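You operate a simulated robot arm through the tools that you are given. There is no shell and no other tool.

Carry out the task below with a simulated robot arm. There is one attempt and no reset: what you move stays moved.

Task
Move the upright book from the teen bin into cart 2's top row.
Fine: raise the bin's floor first and lower it after; spine out, bookend pushed up to it; the lying books stay.

Only the result counts: the job must be done as asked and must still hold three seconds after the hand-in. Knocking over, shifting, dropping, spilling or breaking anything else fails it.

Robot
A 6-joint arm with a two-finger gripper, fixed in place. Base frame: the origin is at the foot of the arm, x ahead of it, y to its left, z up. Readings come in cm, rad, newtons and seconds.
Its first joint turns from -2.897 to 2.897 rad. Payload 2.45 kg.
The tool frame sits at the grasp point between the pads (the TCP): z along the fingers, y along the line on which they close. The tips reach 2 cm beyond it. The gripper opens to 14 cm. The gripper's body begins 16.8 cm behind the TCP.
Orientation is that of the tool frame in the base frame, as a unit quaternion [w, x, y, z]. With the fingers straight down and closing along the base's y, the tool's x points along the base's -x, its y along +y and its z along -z.

Tools
- The arm moves only by the tool move_arm. Its argument "steps" is a list of rows, each a list of 7 numbers: the turn, a rotation vector about the tool's x, y, z in units of 180 degrees (1.0 is 180 degrees), then the shift along the tool's x, y, z in units of 400 mm (1.0 is 400 mm), then the opening, from 0 (shut) to 1 (fully open). In form: [[rx, ry, rz, tx, ty, tz, fingers], ...]. A call has 1 to 20 rows; each row is the pose to reach, as a shift and turn from the pose commanded when the call began, along the tool's axes at that moment. A call with a number of a shift or a turn outside -1 to 1 is refused whole. A row lasts 0.2 s, in which the tool goes at most 5 cm and 0.15 rad; a call with a longer step from one row to the next is refused whole, and so is a gripper value outside its range. A pose out of reach is approached as far as the arm can. The call stops where the force on the tool passes 40 N (or 10 N more than at its start, if that is more) or the arm is blocked; 0.2 s more then pass. The fingers move at their own pace (about 4.5 cm/s each) and stop on an object; they squeeze with about 44 N. The grip force told is the motor's: it shows also when the fingers shut on nothing. Time passes only in rows, and 0.2 s behind the last, so rows that repeat a pose let the fingers close. The reply holds the time, the measured pose of the TCP, the force on the tool along the base axes, the opening and the grip force, in the units named above and with some noise, with the torque about the TCP (base axes, N m) and any sound that the robot's microphone picked up.
- Cameras (640 x 400 px; columns grow to the right, rows downward): "scene" is fixed at [4.86, 64.99, 142.51]; the picture's right is [-0.99, 0.11, 0.00], its down [0.09, 0.84, -0.53] and it looks along [-0.06, -0.53, -0.85] (base axes); focal length 214 px, centre (320, 200). "wrist" rides on the gripper at [7.8, 1.1, -20.9] in the tool frame; the picture's right is [-0.14, 0.99, 0.00], its down [-0.92, -0.13, -0.37] and it looks along [-0.37, -0.05, 0.93] (tool axes); focal length 280 px, centre (320, 200). There is no depth. A picture from a camera that has moved, and an enlarged one, comes with that camera's place and axes in the base frame and with its lens.
- grab_frame(camera): a new picture of that camera. No time passes.
- enlarge(camera, box): a new picture of the part [left, top, right, bottom] of that camera's present view, enlarged. No time passes.
- close_job(): hands the job in; it is judged then, once.

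Nothing tells you positions but the pictures and the camera data. Unless the task says otherwise, let go and move clear before handing in.

The tools are called after ">>>" by a JSON object that holds its "name" and its "arguments". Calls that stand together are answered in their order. move_arm: Moves the arm, as the interface text tells. Its arguments: {"type":"object","properties":{"steps":{"type":"array"}},"required":["steps"]} The other tools are called the same way: grab_frame (camera) takes a picture; enlarge (camera, box) takes an enlarged picture of a part of a camera's view; close_job () hands the job in.

At the start:

```text
clock: 0.0
eef_pos: [38.08, 47.45, 120.28]
tool_rot: [-0.001, 0.0, 1.0, 0.001]
contact_force: [1.1, -0.6, -0.1]
ft_torque: [0.0, 0.02, -0.02]
opening: 14.01
finger_force: 0.1
```

scene: 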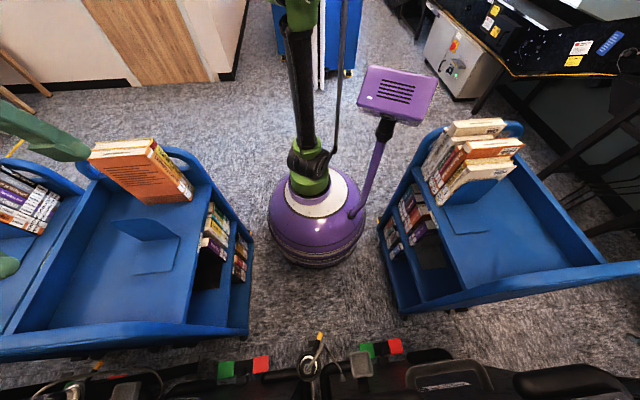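
wrist: 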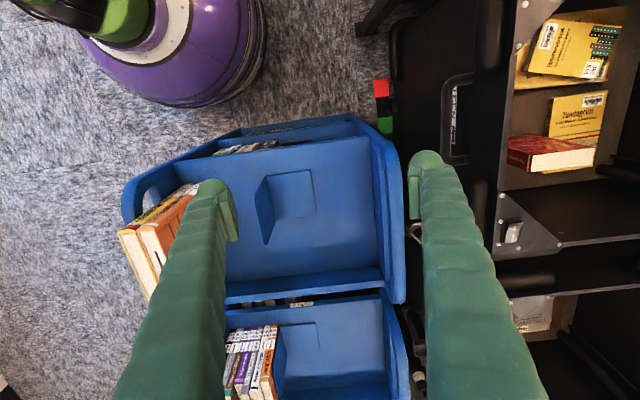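

The scene shows two blue carts either side of the arm, with black bins along the lower edge of the view; the wrist view shows books in a bin. I'll look closer before moving anything.

>>> {"name": "enlarge", "arguments": {"camera": "scene", "box": [0, 100, 320, 400]}}

>>> {"name": "enlarge", "arguments": {"camera": "scene", "box": [320, 80, 640, 400]}}

>>> {"name": "enlarge", "arguments": {"camera": "scene", "box": [160, 300, 480, 400]}}

>>> {"name": "enlarge", "arguments": {"camera": "wrist", "box": [360, 0, 640, 200]}}

>>> {"name": "enlarge", "arguments": {"camera": "wrist", "box": [360, 200, 640, 400]}}

>>> {"name": "enlarge", "arguments": {"camera": "wrist", "box": [100, 100, 420, 400]}}

```text
1.33 times, centred on (160, 250) of scene
camera zoom: at [4.86, 64.99, 142.51], right [-0.99, 0.11, 0.0], down [0.09, 0.84, -0.53], along [-0.06, -0.53, -0.85], focal length 286 px, centre (533, 133)
```

zoom: 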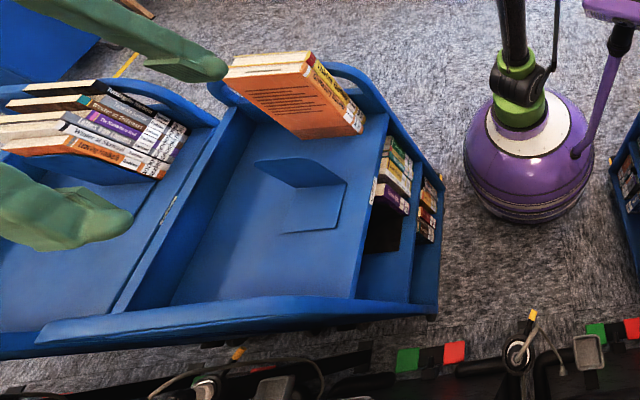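

```text
1.25 times, centred on (480, 240) of scene
camera zoom: at [4.86, 64.99, 142.51], right [-0.99, 0.11, 0.0], down [0.09, 0.84, -0.53], along [-0.06, -0.53, -0.85], focal length 268 px, centre (120, 150)
```

zoom: 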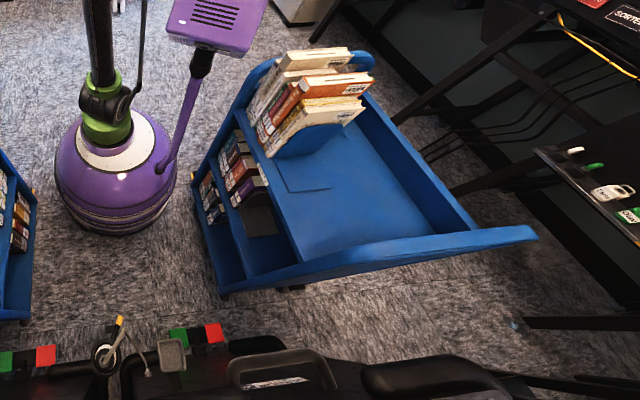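

```text
2.00 times, centred on (320, 350) of scene
camera zoom: at [4.86, 64.99, 142.51], right [-0.99, 0.11, 0.0], down [0.09, 0.84, -0.53], along [-0.06, -0.53, -0.85], focal length 429 px, centre (320, -100)
```

zoom: 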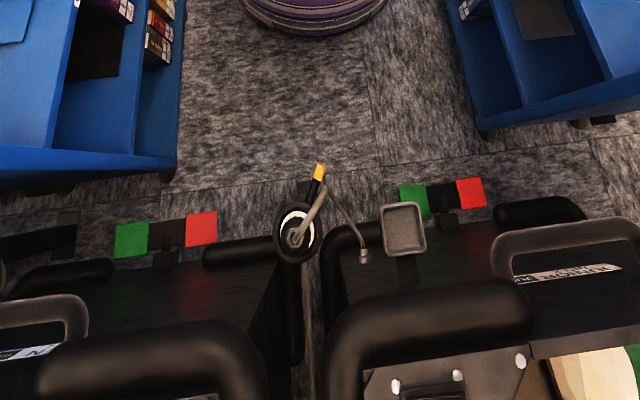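

```text
2.00 times, centred on (500, 100) of wrist
camera zoom: at [30.12, 48.57, 141.14], right [0.14, 0.99, 0.0], down [0.92, -0.13, 0.37], along [0.37, -0.05, -0.93], focal length 561 px, centre (-40, 400)
```

zoom: 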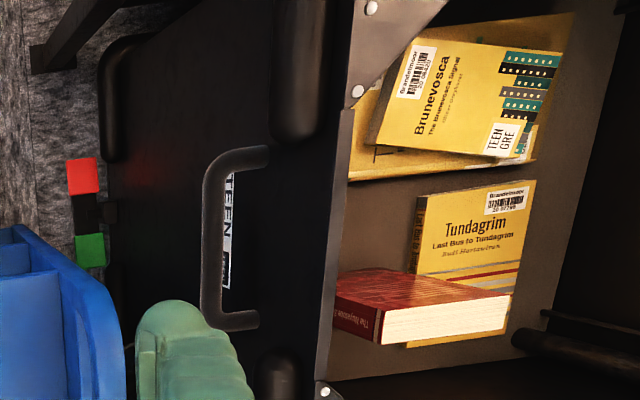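

```text
2.00 times, centred on (500, 300) of wrist
camera zoom: at [30.12, 48.57, 141.14], right [0.14, 0.99, 0.0], down [0.92, -0.13, 0.37], along [0.37, -0.05, -0.93], focal length 561 px, centre (-40, 0)
```

zoom: 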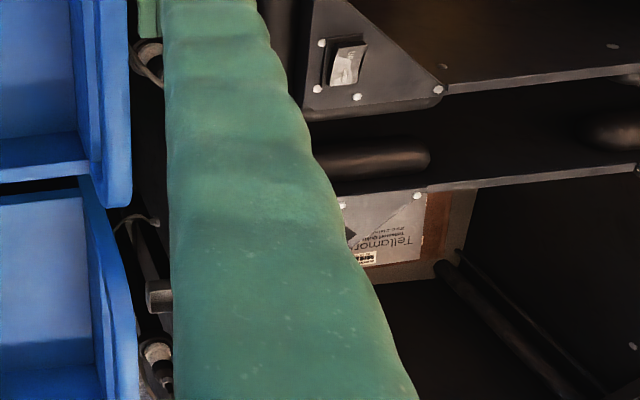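

```text
1.33 times, centred on (260, 250) of wrist
camera zoom: at [30.12, 48.57, 141.14], right [0.14, 0.99, 0.0], down [0.92, -0.13, 0.37], along [0.37, -0.05, -0.93], focal length 374 px, centre (400, 133)
```

zoom: 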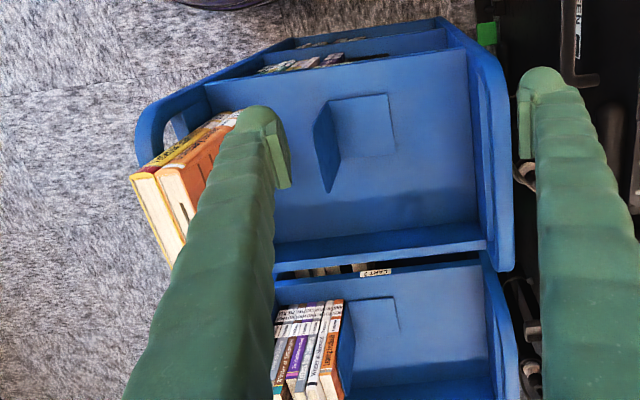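

The purple base in the scene view is the arm's foot, carts stand at +x and −x, and the bins are at +y. I need to read the labels and understand the bin controls (red/green tabs), so I'll enlarge those.

>>> {"name": "enlarge", "arguments": {"camera": "scene", "box": [200, 320, 320, 400]}}

>>> {"name": "enlarge", "arguments": {"camera": "scene", "box": [290, 320, 420, 400]}}

>>> {"name": "enlarge", "arguments": {"camera": "scene", "box": [500, 0, 640, 90]}}

>>> {"name": "enlarge", "arguments": {"camera": "scene", "box": [420, 0, 560, 90]}}

>>> {"name": "enlarge", "arguments": {"camera": "scene", "box": [540, 150, 640, 260]}}

>>> {"name": "enlarge", "arguments": {"camera": "scene", "box": [340, 50, 450, 140]}}

>>> {"name": "enlarge", "arguments": {"camera": "wrist", "box": [260, 280, 340, 330]}}

>>> {"name": "enlarge", "arguments": {"camera": "scene", "box": [0, 300, 130, 400]}}

>>> {"name": "enlarge", "arguments": {"camera": "scene", "box": [80, 120, 260, 240]}}

>>> {"name": "enlarge", "arguments": {"camera": "scene", "box": [380, 100, 540, 220]}}

```text
5.00 times, centred on (260, 360) of scene
camera zoom: at [4.86, 64.99, 142.51], right [-0.99, 0.11, 0.0], down [0.09, 0.84, -0.53], along [-0.06, -0.53, -0.85], focal length 1072 px, centre (620, -600)
```

zoom: 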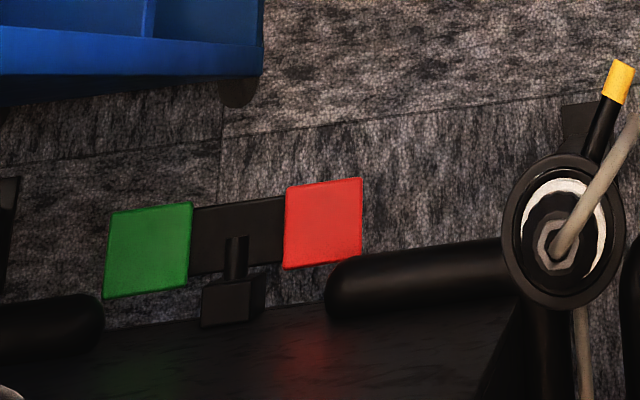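

```text
4.92 times, centred on (355, 360) of scene
camera zoom: at [4.86, 64.99, 142.51], right [-0.99, 0.11, 0.0], down [0.09, 0.84, -0.53], along [-0.06, -0.53, -0.85], focal length 1056 px, centre (148, -588)
```

zoom: 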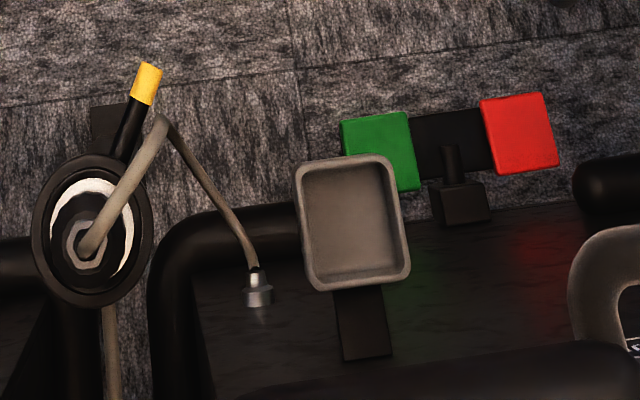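

```text
4.44 times, centred on (570, 45) of scene
camera zoom: at [4.86, 64.99, 142.51], right [-0.99, 0.11, 0.0], down [0.09, 0.84, -0.53], along [-0.06, -0.53, -0.85], focal length 953 px, centre (-791, 889)
```

zoom: 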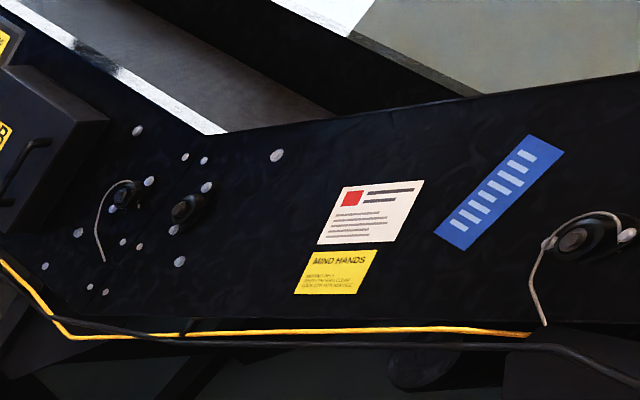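

```text
4.44 times, centred on (490, 45) of scene
camera zoom: at [4.86, 64.99, 142.51], right [-0.99, 0.11, 0.0], down [0.09, 0.84, -0.53], along [-0.06, -0.53, -0.85], focal length 953 px, centre (-436, 889)
```

zoom: 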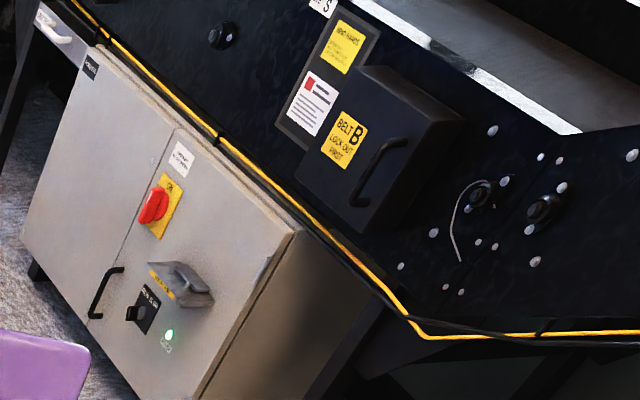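

```text
3.64 times, centred on (590, 205) of scene
camera zoom: at [4.86, 64.99, 142.51], right [-0.99, 0.11, 0.0], down [0.09, 0.84, -0.53], along [-0.06, -0.53, -0.85], focal length 780 px, centre (-662, 182)
```

zoom: 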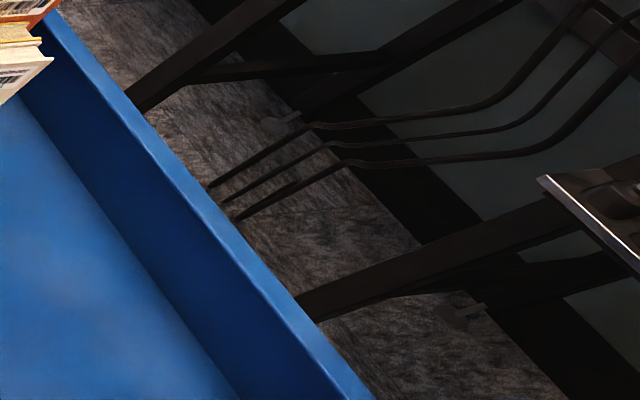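

```text
4.44 times, centred on (395, 95) of scene
camera zoom: at [4.86, 64.99, 142.51], right [-0.99, 0.11, 0.0], down [0.09, 0.84, -0.53], along [-0.06, -0.53, -0.85], focal length 953 px, centre (-13, 667)
```

zoom: 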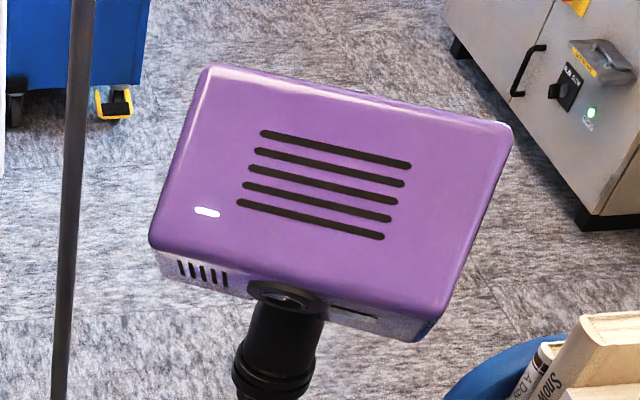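

```text
8.00 times, centred on (300, 305) of wrist
camera zoom: at [30.12, 48.57, 141.14], right [0.14, 0.99, 0.0], down [0.92, -0.13, 0.37], along [0.37, -0.05, -0.93], focal length 2243 px, centre (480, -640)
```

zoom: 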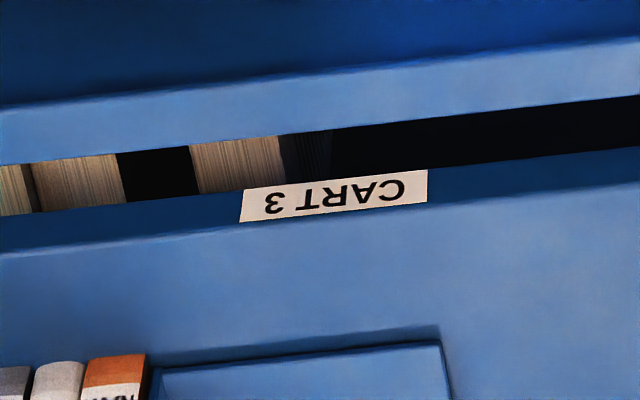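

```text
4.00 times, centred on (65, 350) of scene
camera zoom: at [4.86, 64.99, 142.51], right [-0.99, 0.11, 0.0], down [0.09, 0.84, -0.53], along [-0.06, -0.53, -0.85], focal length 858 px, centre (1340, -400)
```

zoom: 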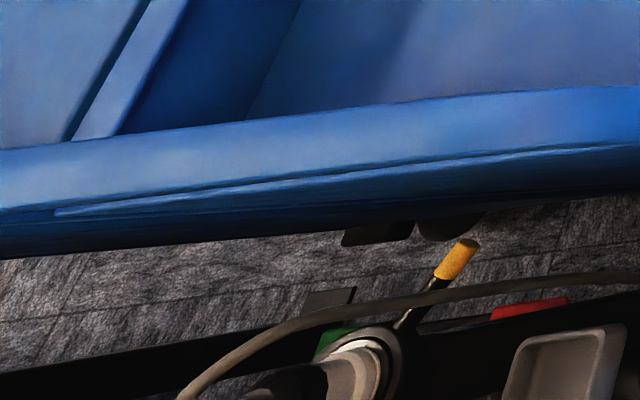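

```text
3.33 times, centred on (170, 180) of scene
camera zoom: at [4.86, 64.99, 142.51], right [-0.99, 0.11, 0.0], down [0.09, 0.84, -0.53], along [-0.06, -0.53, -0.85], focal length 715 px, centre (820, 267)
```

zoom: 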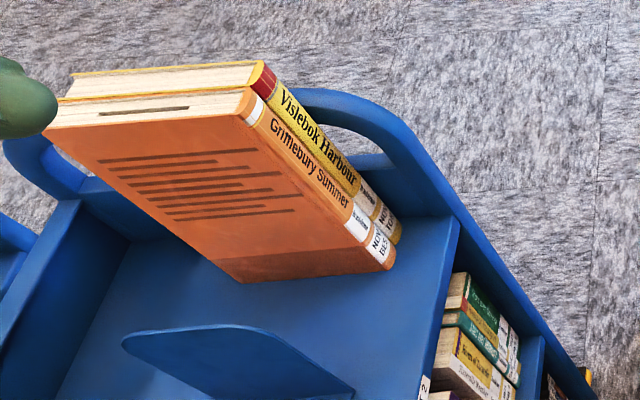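

```text
3.33 times, centred on (460, 160) of scene
camera zoom: at [4.86, 64.99, 142.51], right [-0.99, 0.11, 0.0], down [0.09, 0.84, -0.53], along [-0.06, -0.53, -0.85], focal length 715 px, centre (-147, 333)
```

zoom: 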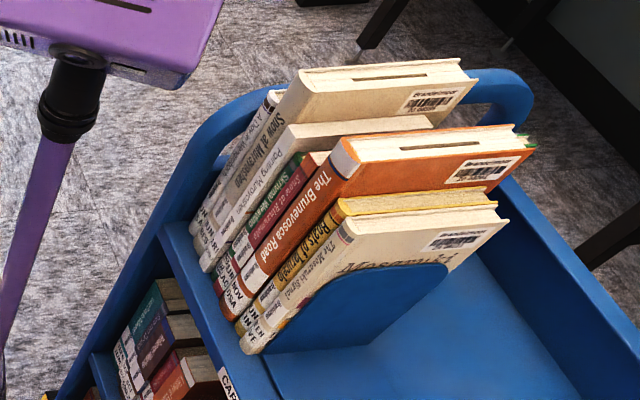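

>>> {"name": "enlarge", "arguments": {"camera": "scene", "box": [190, 170, 230, 270]}}

>>> {"name": "enlarge", "arguments": {"camera": "scene", "box": [420, 200, 480, 240]}}

>>> {"name": "enlarge", "arguments": {"camera": "scene", "box": [320, 340, 640, 400]}}

>>> {"name": "enlarge", "arguments": {"camera": "wrist", "box": [360, 60, 480, 180]}}

>>> {"name": "enlarge", "arguments": {"camera": "wrist", "box": [480, 70, 620, 200]}}

>>> {"name": "enlarge", "arguments": {"camera": "wrist", "box": [480, 0, 640, 90]}}

>>> {"name": "enlarge", "arguments": {"camera": "wrist", "box": [100, 100, 420, 300]}}

```text
4.00 times, centred on (210, 220) of scene
camera zoom: at [4.86, 64.99, 142.51], right [-0.99, 0.11, 0.0], down [0.09, 0.84, -0.53], along [-0.06, -0.53, -0.85], focal length 858 px, centre (760, 120)
```

zoom: 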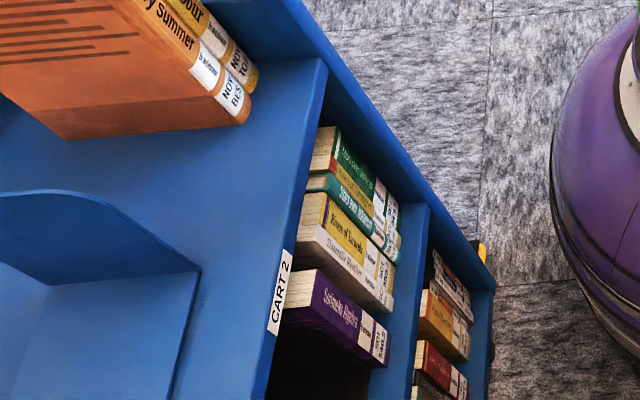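

```text
10.00 times, centred on (450, 220) of scene
camera zoom: at [4.86, 64.99, 142.51], right [-0.99, 0.11, 0.0], down [0.09, 0.84, -0.53], along [-0.06, -0.53, -0.85], focal length 2145 px, centre (-980, 0)
```

zoom: 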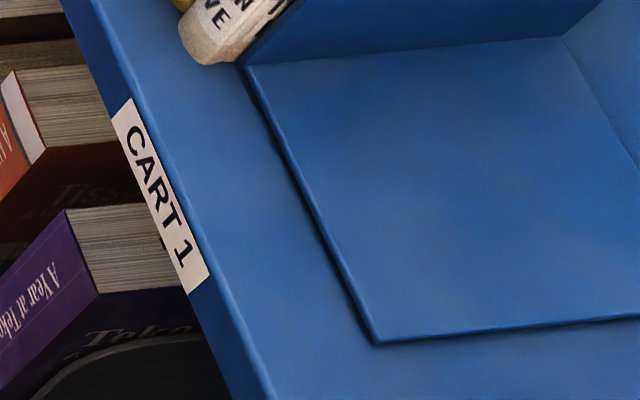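

```text
2.00 times, centred on (480, 370) of scene
camera zoom: at [4.86, 64.99, 142.51], right [-0.99, 0.11, 0.0], down [0.09, 0.84, -0.53], along [-0.06, -0.53, -0.85], focal length 429 px, centre (0, -140)
```

zoom: 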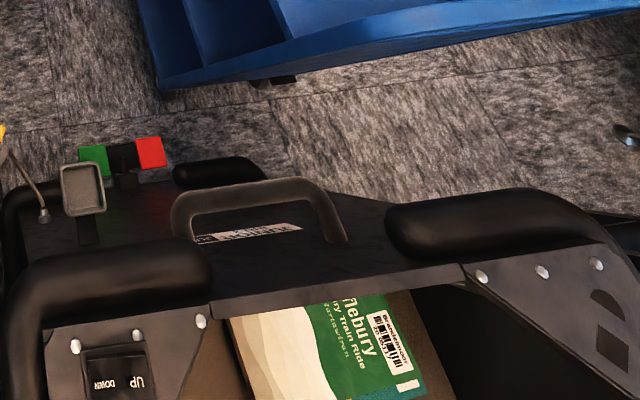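

```text
3.33 times, centred on (420, 120) of wrist
camera zoom: at [30.12, 48.57, 141.14], right [0.14, 0.99, 0.0], down [0.92, -0.13, 0.37], along [0.37, -0.05, -0.93], focal length 935 px, centre (-13, 467)
```

zoom: 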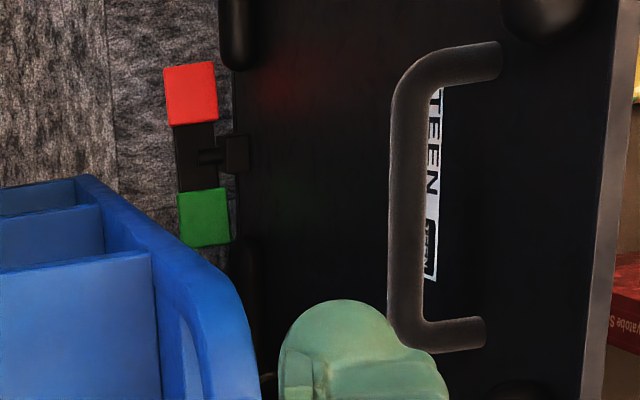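

```text
3.08 times, centred on (550, 135) of wrist
camera zoom: at [30.12, 48.57, 141.14], right [0.14, 0.99, 0.0], down [0.92, -0.13, 0.37], along [0.37, -0.05, -0.93], focal length 863 px, centre (-388, 400)
```

zoom: 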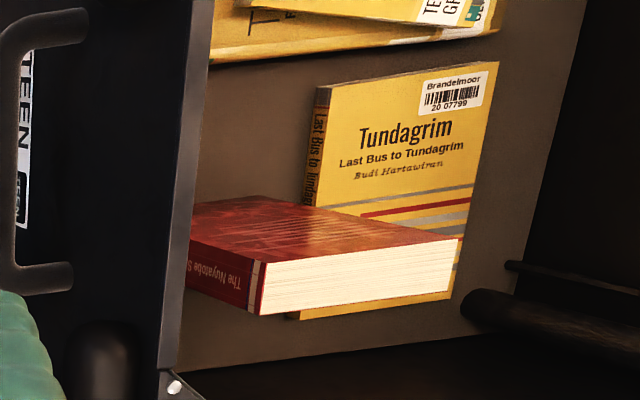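

```text
4.00 times, centred on (560, 45) of wrist
camera zoom: at [30.12, 48.57, 141.14], right [0.14, 0.99, 0.0], down [0.92, -0.13, 0.37], along [0.37, -0.05, -0.93], focal length 1122 px, centre (-640, 820)
```

zoom: 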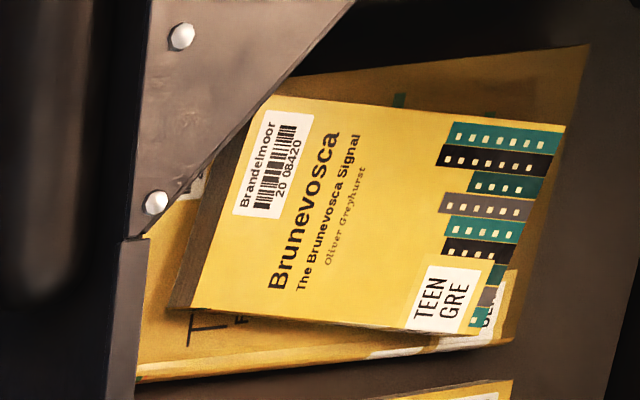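

```text
2.00 times, centred on (260, 200) of wrist
camera zoom: at [30.12, 48.57, 141.14], right [0.14, 0.99, 0.0], down [0.92, -0.13, 0.37], along [0.37, -0.05, -0.93], focal length 561 px, centre (440, 200)
```

zoom: 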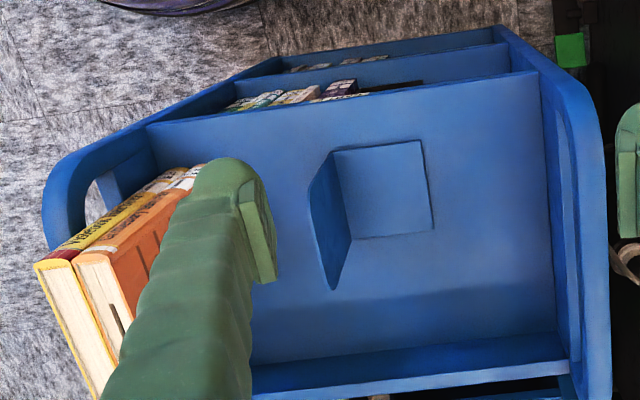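

Cart 2 is the one directly ahead (+x), with two books at its −y end and a loose bookend. The teen bin is at about y ≥ 75, with a red book standing upright, its spine toward me, and an UP/DOWN rocker on the corner plate. I'll move the arm to view cart 2 and then the bin up close.

>>> {"name": "move_arm", "arguments": {"steps": [[0, 0, 0, 0.05, -0.1, 0, 1], [0, 0, 0, 0.1, -0.2, 0, 1], [0, 0, 0, 0.15, -0.3, 0, 1], [0, 0, 0, 0.2, -0.4, 0, 1], [0, 0, 0, 0.25, -0.5, 0, 1]]}}

```text
clock: 1.2
eef_pos: [28.04, 27.42, 120.2]
tool_rot: [0.001, 0.0, 1.0, 0.0]
contact_force: [-0.3, 0.1, 0.0]
ft_torque: [-0.07, 0.07, -0.01]
opening: 13.99
finger_force: 0.0
```

The move went cleanly. Now I take pictures of cart 2's top row from here.

>>> {"name": "grab_frame", "arguments": {"camera": "wrist"}}

>>> {"name": "grab_frame", "arguments": {"camera": "scene"}}

```text
taken
camera wrist: at [20.07, 28.52, 141.11], right [0.14, 0.99, 0.0], down [0.92, -0.13, 0.37], along [0.37, -0.05, -0.93], focal length 280 px, centre (320, 200)
```

wrist: 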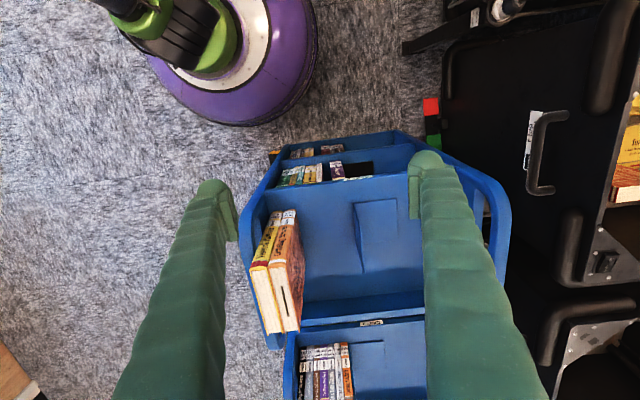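

```text
taken
```

scene: 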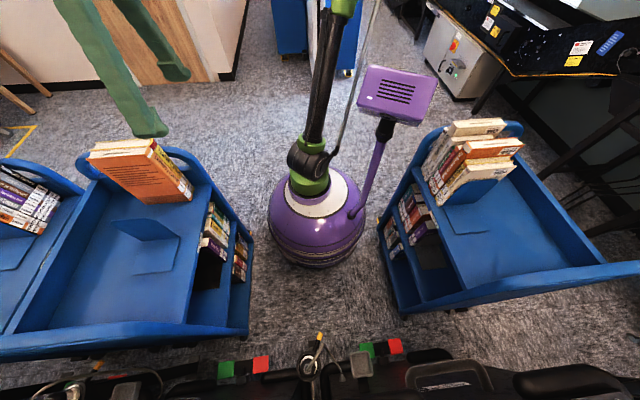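

>>> {"name": "enlarge", "arguments": {"camera": "wrist", "box": [230, 120, 430, 360]}}

>>> {"name": "enlarge", "arguments": {"camera": "wrist", "box": [540, 200, 640, 340]}}

>>> {"name": "enlarge", "arguments": {"camera": "wrist", "box": [240, 190, 320, 350]}}

>>> {"name": "enlarge", "arguments": {"camera": "wrist", "box": [330, 120, 520, 300]}}

>>> {"name": "enlarge", "arguments": {"camera": "scene", "box": [70, 130, 270, 330]}}

```text
1.67 times, centred on (330, 240) of wrist
camera zoom: at [20.07, 28.52, 141.11], right [0.14, 0.99, 0.0], down [0.92, -0.13, 0.37], along [0.37, -0.05, -0.93], focal length 467 px, centre (303, 133)
```

zoom: 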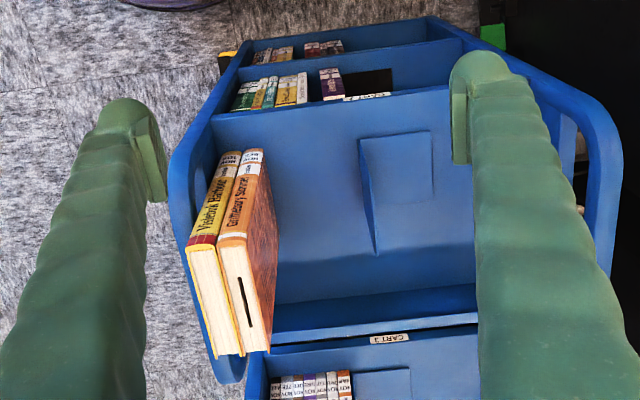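

```text
2.86 times, centred on (590, 270) of wrist
camera zoom: at [20.07, 28.52, 141.11], right [0.14, 0.99, 0.0], down [0.92, -0.13, 0.37], along [0.37, -0.05, -0.93], focal length 801 px, centre (-451, 0)
```

zoom: 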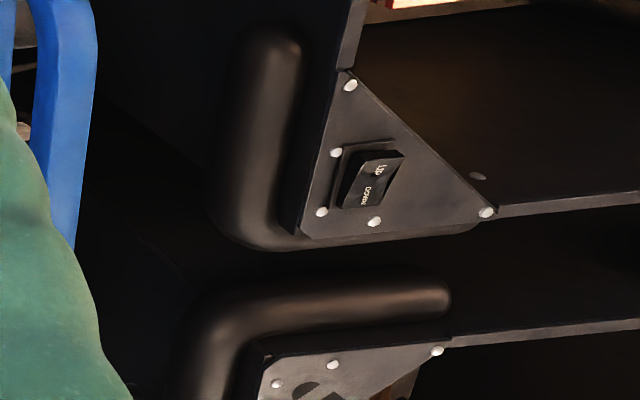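

```text
2.50 times, centred on (280, 270) of wrist
camera zoom: at [20.07, 28.52, 141.11], right [0.14, 0.99, 0.0], down [0.92, -0.13, 0.37], along [0.37, -0.05, -0.93], focal length 701 px, centre (420, 25)
```

zoom: 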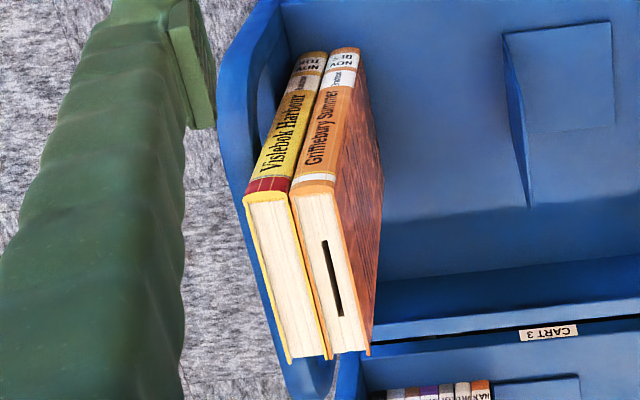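

```text
2.22 times, centred on (425, 210) of wrist
camera zoom: at [20.07, 28.52, 141.11], right [0.14, 0.99, 0.0], down [0.92, -0.13, 0.37], along [0.37, -0.05, -0.93], focal length 623 px, centre (87, 178)
```

zoom: 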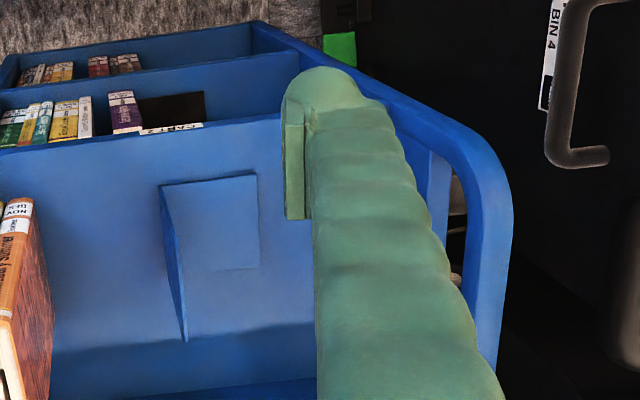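

```text
2.00 times, centred on (170, 230) of scene
camera zoom: at [4.86, 64.99, 142.51], right [-0.99, 0.11, 0.0], down [0.09, 0.84, -0.53], along [-0.06, -0.53, -0.85], focal length 429 px, centre (620, 140)
```

zoom: 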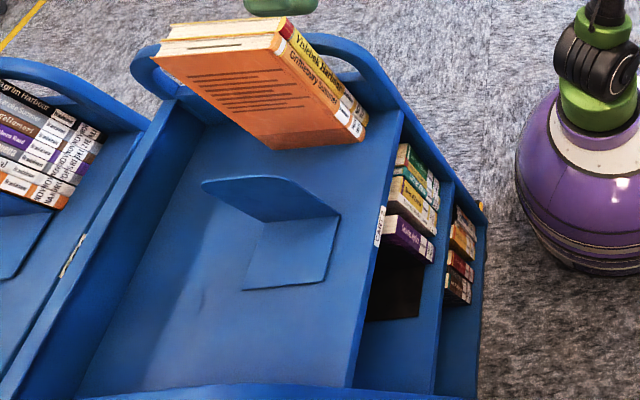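

Cart 2's shelf is at about z ≈ 75, the existing books have spines at x ≈ 47 and end at y ≈ 19, and the bookend upright is at y ≈ 33. Next I turn the tool and move toward the bin so the wrist camera looks into it.

>>> {"name": "move_arm", "arguments": {"steps": [[0, 0, -0.0417, 0.006, 0.072, 0, 1], [0, 0, -0.0833, 0.012, 0.144, 0, 1], [0, 0, -0.125, 0.018, 0.216, 0, 1], [0, 0, -0.1667, 0.025, 0.288, 0, 1], [0, 0, -0.2083, 0.031, 0.36, 0, 1], [0, 0, -0.25, 0.037, 0.432, 0, 1], [0, 0, -0.2917, 0.043, 0.504, 0, 1], [0, 0, -0.3333, 0.05, 0.577, 0, 1], [0, 0, -0.375, 0.056, 0.649, 0, 1], [0, 0, -0.4167, 0.062, 0.721, 0, 1], [0, 0, -0.4583, 0.068, 0.793, 0, 1], [0, 0, -0.5, 0.075, 0.865, 0, 1], [0, 0, -0.5, 0.075, 0.865, 0, 1]]}}

>>> {"name": "grab_frame", "arguments": {"camera": "wrist"}}

>>> {"name": "grab_frame", "arguments": {"camera": "scene"}}

```text
clock: 4.0
eef_pos: [25.09, 62.18, 120.18]
tool_rot: [0.0, 0.707, -0.707, 0.0]
contact_force: [0.1, 0.0, -0.2]
ft_torque: [0.0, 0.01, -0.03]
opening: 14.03
finger_force: 0.1
```

```text
taken
camera wrist: at [23.88, 54.24, 141.11], right [-0.99, 0.14, 0.0], down [0.13, 0.92, 0.37], along [0.05, 0.37, -0.93], focal length 280 px, centre (320, 200)
```

wrist: 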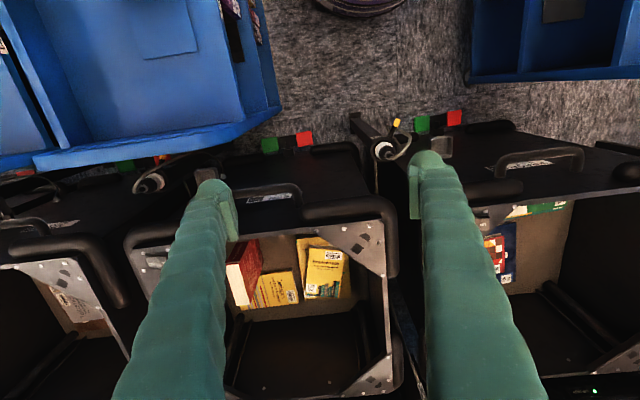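

```text
taken
```

scene: 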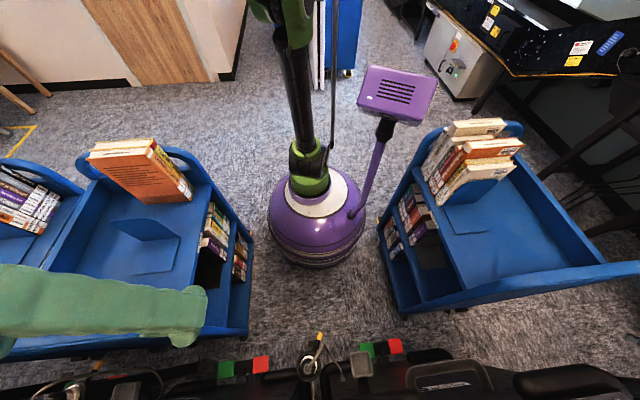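

>>> {"name": "enlarge", "arguments": {"camera": "wrist", "box": [210, 160, 410, 400]}}

>>> {"name": "enlarge", "arguments": {"camera": "wrist", "box": [120, 160, 270, 300]}}

>>> {"name": "enlarge", "arguments": {"camera": "wrist", "box": [330, 100, 460, 200]}}

>>> {"name": "enlarge", "arguments": {"camera": "wrist", "box": [310, 200, 410, 280]}}

```text
1.67 times, centred on (310, 280) of wrist
camera zoom: at [23.88, 54.24, 141.11], right [-0.99, 0.14, 0.0], down [0.13, 0.92, 0.37], along [0.05, 0.37, -0.93], focal length 467 px, centre (337, 67)
```

zoom: 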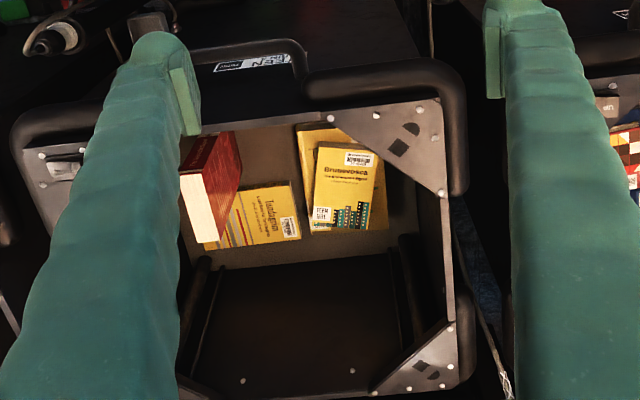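

```text
2.86 times, centred on (195, 230) of wrist
camera zoom: at [23.88, 54.24, 141.11], right [-0.99, 0.14, 0.0], down [0.13, 0.92, 0.37], along [0.05, 0.37, -0.93], focal length 801 px, centre (677, 114)
```

zoom: 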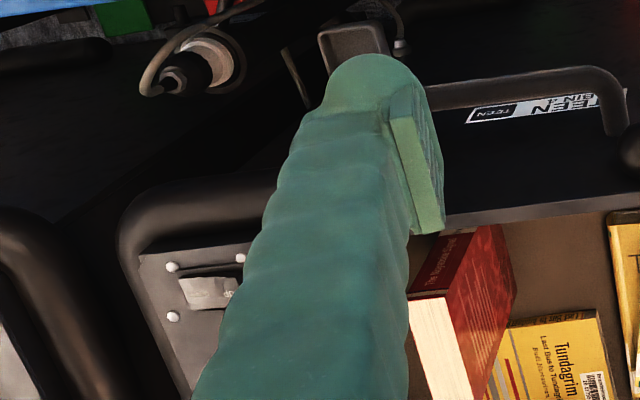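

```text
4.00 times, centred on (395, 150) of wrist
camera zoom: at [23.88, 54.24, 141.11], right [-0.99, 0.14, 0.0], down [0.13, 0.92, 0.37], along [0.05, 0.37, -0.93], focal length 1122 px, centre (20, 400)
```

zoom: 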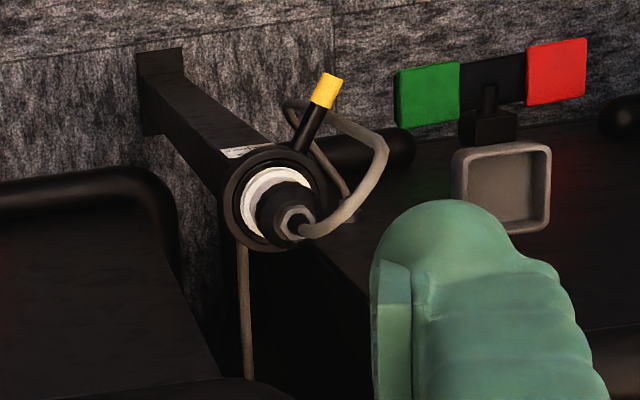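

```text
5.00 times, centred on (360, 240) of wrist
camera zoom: at [23.88, 54.24, 141.11], right [-0.99, 0.14, 0.0], down [0.13, 0.92, 0.37], along [0.05, 0.37, -0.93], focal length 1402 px, centre (120, 0)
```

zoom: 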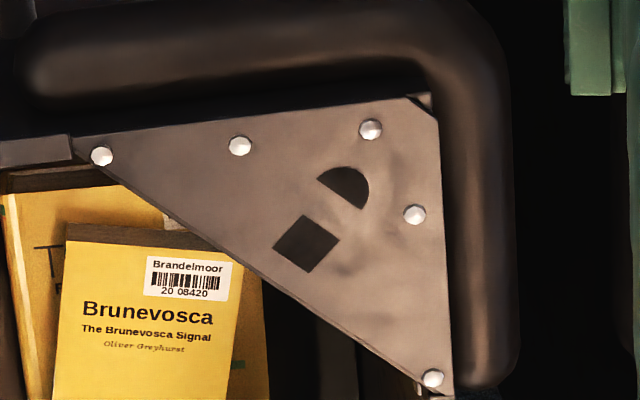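

The teen bin's rim is near z ≈ 91 with its front wall around y ≈ 80, and the lying books and red upright book sit deep inside. I'll shift to x ≈ 42 and closer, to see the book, switch and the plug area without a finger in the way.

>>> {"name": "move_arm", "arguments": {"steps": [[0, 0, 0, -0.05, -0.11, 0, 1], [0, 0, 0, -0.1, -0.21, 0, 1], [0, 0, 0, -0.15, -0.32, 0, 1], [0, 0, 0, -0.2, -0.42, 0, 1], [0, 0, 0, -0.2, -0.42, 0, 1]]}}

>>> {"name": "grab_frame", "arguments": {"camera": "wrist"}}

>>> {"name": "enlarge", "arguments": {"camera": "wrist", "box": [220, 140, 420, 280]}}

>>> {"name": "enlarge", "arguments": {"camera": "wrist", "box": [210, 100, 330, 180]}}

```text
clock: 5.2
eef_pos: [41.74, 69.93, 120.15]
tool_rot: [0.0, -0.707, 0.707, 0.0]
contact_force: [-0.2, 0.4, 0.5]
ft_torque: [-0.01, -0.01, 0.0]
opening: 14.03
finger_force: 0.0
```

```text
taken
camera wrist: at [40.64, 62.13, 141.13], right [-0.99, 0.14, 0.0], down [0.13, 0.92, 0.37], along [0.05, 0.37, -0.93], focal length 280 px, centre (320, 200)
```

wrist: 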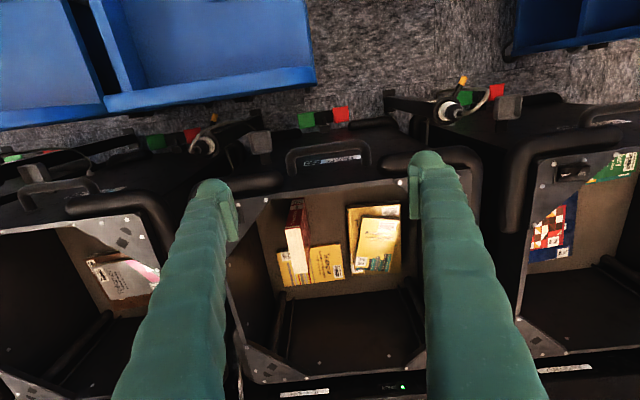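

```text
2.86 times, centred on (320, 210) of wrist
camera zoom: at [40.64, 62.13, 141.13], right [-0.99, 0.14, 0.0], down [0.13, 0.92, 0.37], along [0.05, 0.37, -0.93], focal length 801 px, centre (320, 171)
```

zoom: 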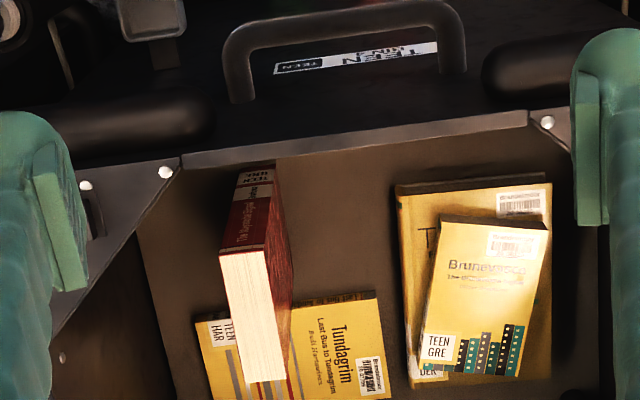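

```text
5.00 times, centred on (270, 140) of wrist
camera zoom: at [40.64, 62.13, 141.13], right [-0.99, 0.14, 0.0], down [0.13, 0.92, 0.37], along [0.05, 0.37, -0.93], focal length 1402 px, centre (570, 500)
```

zoom: 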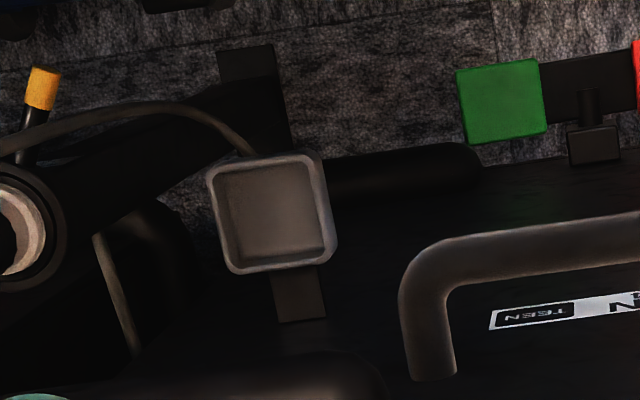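

The red book stands at x ≈ 50–54, y ≈ 93–106.6, top z ≈ 79 with its spine toward −y; this is the bin labelled TEEN (BIN 4). Next I shift to +x to see the rocker switch and plug clearly.

>>> {"name": "move_arm", "arguments": {"steps": [[0, 0, 0, 0, -0.1, 0, 1], [0, 0, 0, 0, -0.2, 0, 1], [0, 0, 0, 0, -0.27, 0, 1], [0, 0, 0, 0, -0.27, 0, 1]]}}

>>> {"name": "grab_frame", "arguments": {"camera": "wrist"}}

>>> {"name": "enlarge", "arguments": {"camera": "wrist", "box": [240, 180, 320, 250]}}

>>> {"name": "enlarge", "arguments": {"camera": "wrist", "box": [220, 100, 340, 180]}}

>>> {"name": "enlarge", "arguments": {"camera": "wrist", "box": [240, 180, 420, 400]}}

```text
clock: 6.2
eef_pos: [52.73, 70.02, 120.22]
tool_rot: [0.0, -0.707, 0.707, 0.0]
contact_force: [-0.5, -0.4, 0.4]
ft_torque: [0.03, 0.01, -0.01]
opening: 13.98
finger_force: 0.0
```

```text
taken
camera wrist: at [51.47, 62.21, 141.15], right [-0.99, 0.14, 0.0], down [0.13, 0.92, 0.37], along [0.05, 0.37, -0.93], focal length 280 px, centre (320, 200)
```

wrist: 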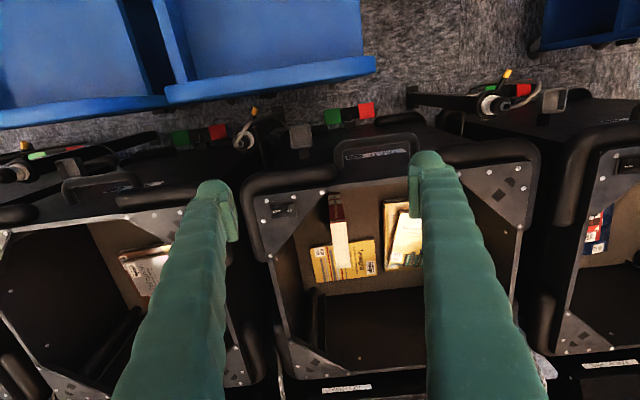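

```text
5.71 times, centred on (280, 215) of wrist
camera zoom: at [51.47, 62.21, 141.15], right [-0.99, 0.14, 0.0], down [0.13, 0.92, 0.37], along [0.05, 0.37, -0.93], focal length 1602 px, centre (549, 114)
```

zoom: 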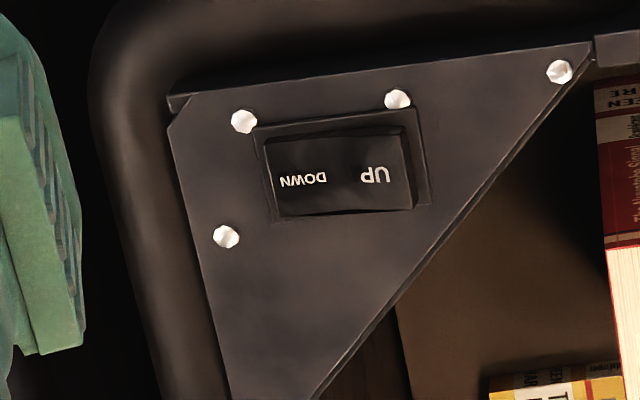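

```text
5.00 times, centred on (280, 140) of wrist
camera zoom: at [51.47, 62.21, 141.15], right [-0.99, 0.14, 0.0], down [0.13, 0.92, 0.37], along [0.05, 0.37, -0.93], focal length 1402 px, centre (520, 500)
```

zoom: 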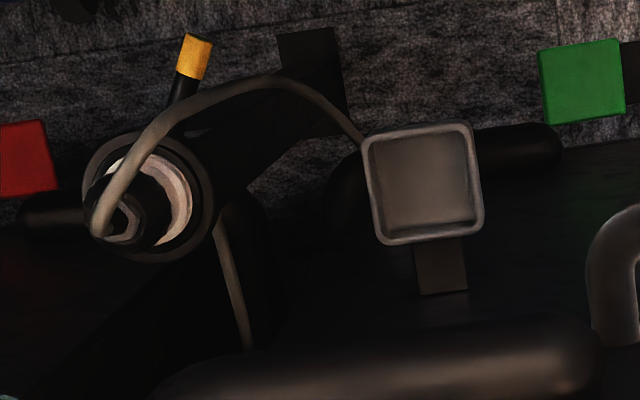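

```text
1.82 times, centred on (330, 290) of wrist
camera zoom: at [51.47, 62.21, 141.15], right [-0.99, 0.14, 0.0], down [0.13, 0.92, 0.37], along [0.05, 0.37, -0.93], focal length 510 px, centre (302, 36)
```

zoom: 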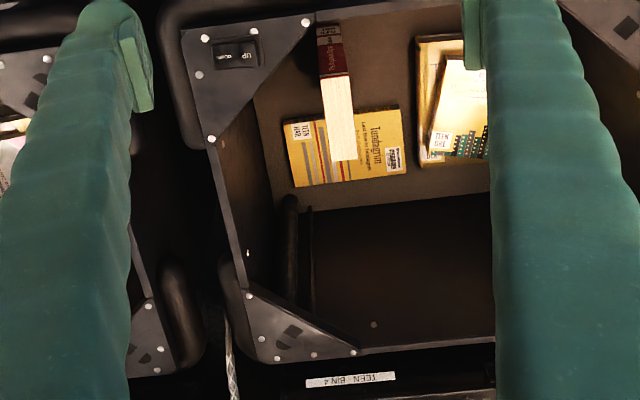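

The rocker lies on the +x front corner plate at x ≈ 59–63.7, y ≈ 82.7, z ≈ 92, with UP on its −x end. I'll close the fingers and move above the UP end, checking reach with the tool pointing down.

>>> {"name": "move_arm", "arguments": {"steps": [[0, 0, 0, -0.08, -0.044, 0.03, 0], [0, 0, 0, -0.16, -0.088, 0.06, 0], [0, 0, 0, -0.24, -0.132, 0.09, 0], [0, 0, 0, -0.3175, -0.175, 0.12, 0], [0, 0, 0, -0.3175, -0.175, 0.15, 0], [0, 0, 0, -0.3175, -0.175, 0.15, 0], [0, 0, 0, -0.3175, -0.175, 0.15, 0], [0, 0, 0, -0.3175, -0.175, 0.15, 0]]}}

>>> {"name": "grab_frame", "arguments": {"camera": "wrist"}}

>>> {"name": "grab_frame", "arguments": {"camera": "scene"}}

```text
clock: 8.0
eef_pos: [56.82, 78.79, 110.27]
tool_rot: [0.0, -0.707, 0.707, 0.0]
contact_force: [0.0, 0.1, -1.0]
ft_torque: [0.03, 0.01, 0.0]
opening: 0.0
finger_force: 16.2
out of reach, approached as far as the arm can: row 1, 2, 3, 4, 5, 6, 7, 8
```

```text
taken
camera wrist: at [55.71, 70.97, 131.23], right [-0.99, 0.14, 0.0], down [0.13, 0.92, 0.37], along [0.05, 0.37, -0.93], focal length 280 px, centre (320, 200)
```

wrist: 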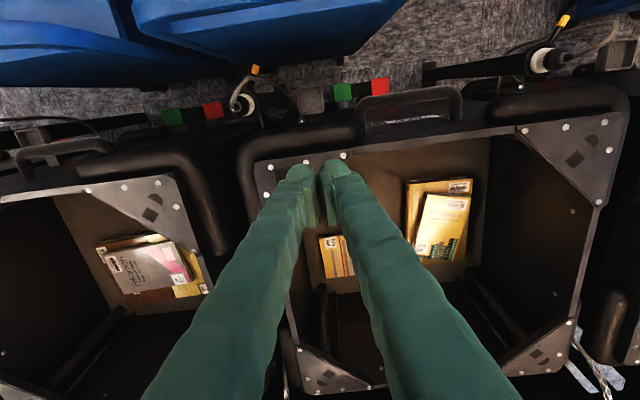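

```text
taken
```

scene: 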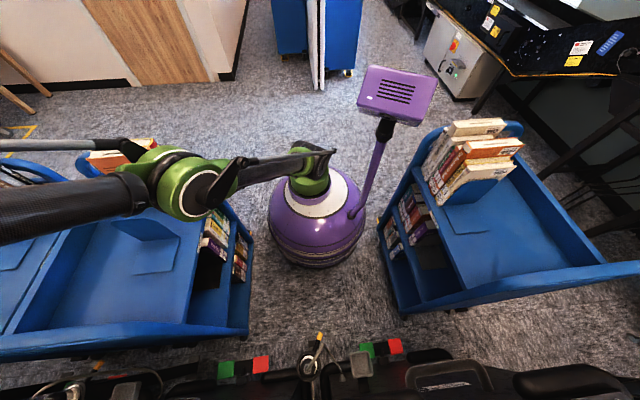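

The tool-down pose runs out of reach here (about 97 cm radius), so I'll back off and tilt the tool about 30° outward to reach the switch and later the book.

>>> {"name": "move_arm", "arguments": {"steps": [[0, 0, 0, 0.1, 0.05, 0, 0], [0, 0, 0, 0.2, 0.1, 0, 0], [0, 0, 0, 0.3, 0.15, 0, 0], [0, 0, 0, 0.4, 0.2, 0, 0], [0, 0, 0, 0.4, 0.2, 0, 0]]}}

```text
clock: 9.2
eef_pos: [53.69, 69.17, 113.94]
tool_rot: [-0.002, -0.707, 0.707, 0.0]
contact_force: [-0.5, -0.2, -0.6]
ft_torque: [-0.03, -0.01, 0.0]
opening: 0.01
finger_force: 28.9
out of reach, approached as far as the arm can: row 2, 3, 4, 5
```

>>> {"name": "move_arm", "arguments": {"steps": [[0, 0, 0, 0, 0, 0, 0], [0, 0, 0, 0, 0, 0, 0]]}}

```text
clock: 9.8
eef_pos: [53.64, 69.16, 113.93]
tool_rot: [0.001, 0.707, -0.707, 0.001]
contact_force: [0.8, -0.1, 0.0]
ft_torque: [-0.01, 0.05, -0.05]
opening: 0.0
finger_force: 29.2
```

>>> {"name": "move_arm", "arguments": {"steps": [[0, -0.042, 0, 0, 0, 0, 0], [0, -0.084, 0, 0, 0, 0, 0], [0, -0.126, 0, 0, 0, 0, 0], [0, -0.1667, 0, 0, 0, 0, 0], [0, -0.1667, 0, 0, 0, 0, 0]]}}

>>> {"name": "grab_frame", "arguments": {"camera": "wrist"}}

```text
clock: 11.0
eef_pos: [61.22, 77.22, 120.23]
tool_rot: [0.182, -0.683, 0.683, 0.183]
contact_force: [0.0, 0.1, -0.7]
ft_torque: [0.02, 0.01, -0.01]
opening: 0.0
finger_force: 30.0
out of reach, approached as far as the arm can: row 1, 2, 3, 4, 5
```

```text
taken
camera wrist: at [59.94, 60.02, 134.58], right [-0.99, 0.12, 0.07], down [0.13, 0.61, 0.78], along [0.05, 0.78, -0.62], focal length 280 px, centre (320, 200)
```

wrist: 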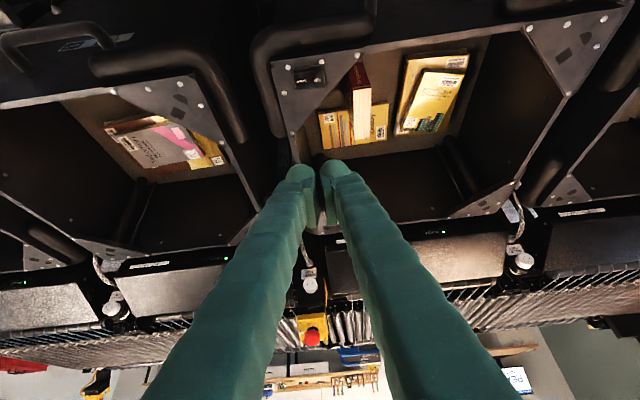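

The tilt was reached but the position drifted, so the arm may be near a limit. I check its configuration in the scene view before going on.

>>> {"name": "grab_frame", "arguments": {"camera": "scene"}}

>>> {"name": "move_arm", "arguments": {"steps": [[0, 0, 0, 0, 0, 0, 0], [0, 0, 0, 0, 0, 0, 0]]}}

```text
taken
```

scene: 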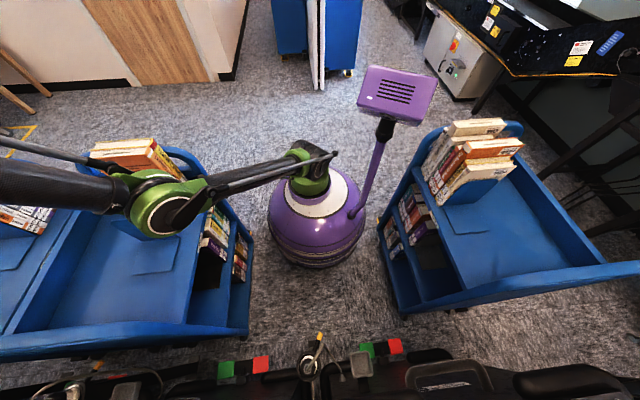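

```text
clock: 11.6
eef_pos: [61.01, 77.27, 120.26]
tool_rot: [0.182, -0.683, 0.683, 0.182]
contact_force: [0.0, 1.1, 0.1]
ft_torque: [0.02, 0.01, -0.02]
opening: 0.01
finger_force: 29.2
```

The elbow is nearly straight, which explains the drift. I'll retract toward the base to bend the elbow again and regain precise control.

>>> {"name": "move_arm", "arguments": {"steps": [[0, 0, 0, 0.054, 0.05, -0.031, 0], [0, 0, 0, 0.108, 0.1, -0.0625, 0], [0, 0, 0, 0.162, 0.15, -0.094, 0], [0, 0, 0, 0.2165, 0.2, -0.125, 0], [0, 0, 0, 0.2165, 0.2, -0.125, 0], [0, 0, 0, 0.2165, 0.2, -0.125, 0]]}}

>>> {"name": "grab_frame", "arguments": {"camera": "scene"}}

```text
clock: 13.0
eef_pos: [59.27, 73.77, 125.95]
tool_rot: [-0.182, 0.683, -0.683, -0.183]
contact_force: [-0.2, 0.1, -0.5]
ft_torque: [-0.01, -0.03, 0.01]
opening: 0.01
finger_force: 28.8
out of reach, approached as far as the arm can: row 1, 2, 3, 4, 5, 6
```

```text
taken
```

scene: 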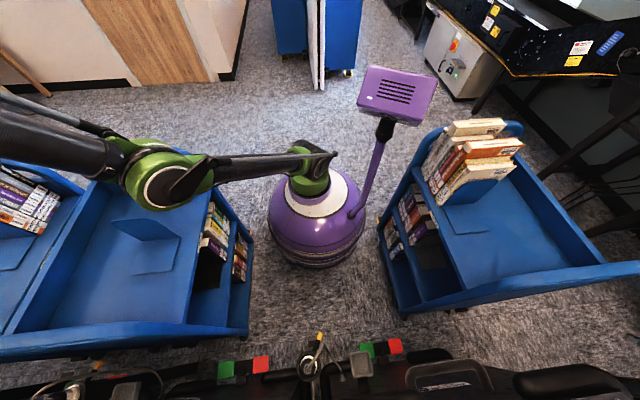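

The arm has flipped to an elbow-low configuration and is at its joint limit. I'll extend it fully and then drive the tool downward (well above the bin) so the elbow comes back to the upper side.

>>> {"name": "move_arm", "arguments": {"steps": [[0, 0, 0, -0.068, -0.042, 0.061, 0], [0, 0, 0, -0.135, -0.084, 0.121, 0], [0, 0, 0, -0.2, -0.126, 0.182, 0], [0, 0, 0, -0.27, -0.1675, 0.2425, 0], [0, 0, 0, -0.27, -0.1675, 0.2425, 0], [0, 0, 0, -0.225, -0.1675, 0.3205, 0], [0, 0, 0, -0.18, -0.1675, 0.3985, 0], [0, 0, 0, -0.135, -0.1675, 0.4765, 0], [0, 0, 0, -0.09, -0.1675, 0.5545, 0], [0, 0, 0, -0.045, -0.1675, 0.6325, 0], [0, 0, 0, -0.045, -0.1675, 0.6325, 0], [0, 0, 0, -0.045, -0.1675, 0.6325, 0]]}}

>>> {"name": "grab_frame", "arguments": {"camera": "scene"}}

>>> {"name": "grab_frame", "arguments": {"camera": "wrist"}}

```text
clock: 15.6
eef_pos: [65.89, 87.83, 105.15]
tool_rot: [0.183, -0.683, 0.683, 0.183]
contact_force: [-0.2, 0.4, 0.3]
ft_torque: [0.02, 0.02, -0.01]
opening: 0.0
finger_force: 29.5
out of reach, approached as far as the arm can: row 2, 3, 4, 5, 6, 7
```

```text
taken
```

scene: 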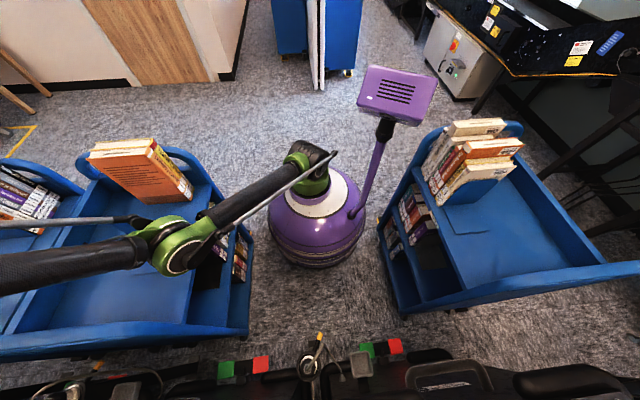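

```text
taken
camera wrist: at [64.75, 70.61, 119.38], right [-0.99, 0.12, 0.07], down [0.13, 0.61, 0.78], along [0.05, 0.78, -0.62], focal length 280 px, centre (320, 200)
```

wrist: 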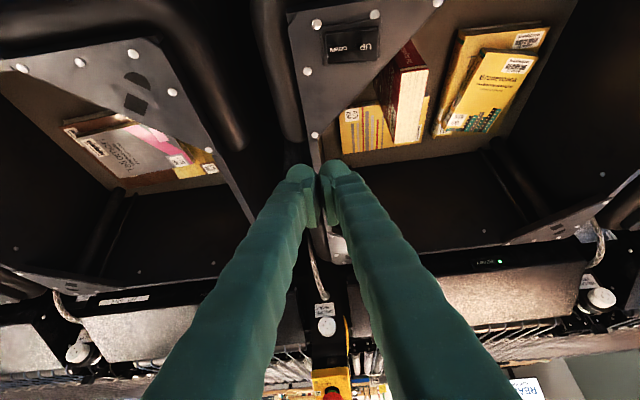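

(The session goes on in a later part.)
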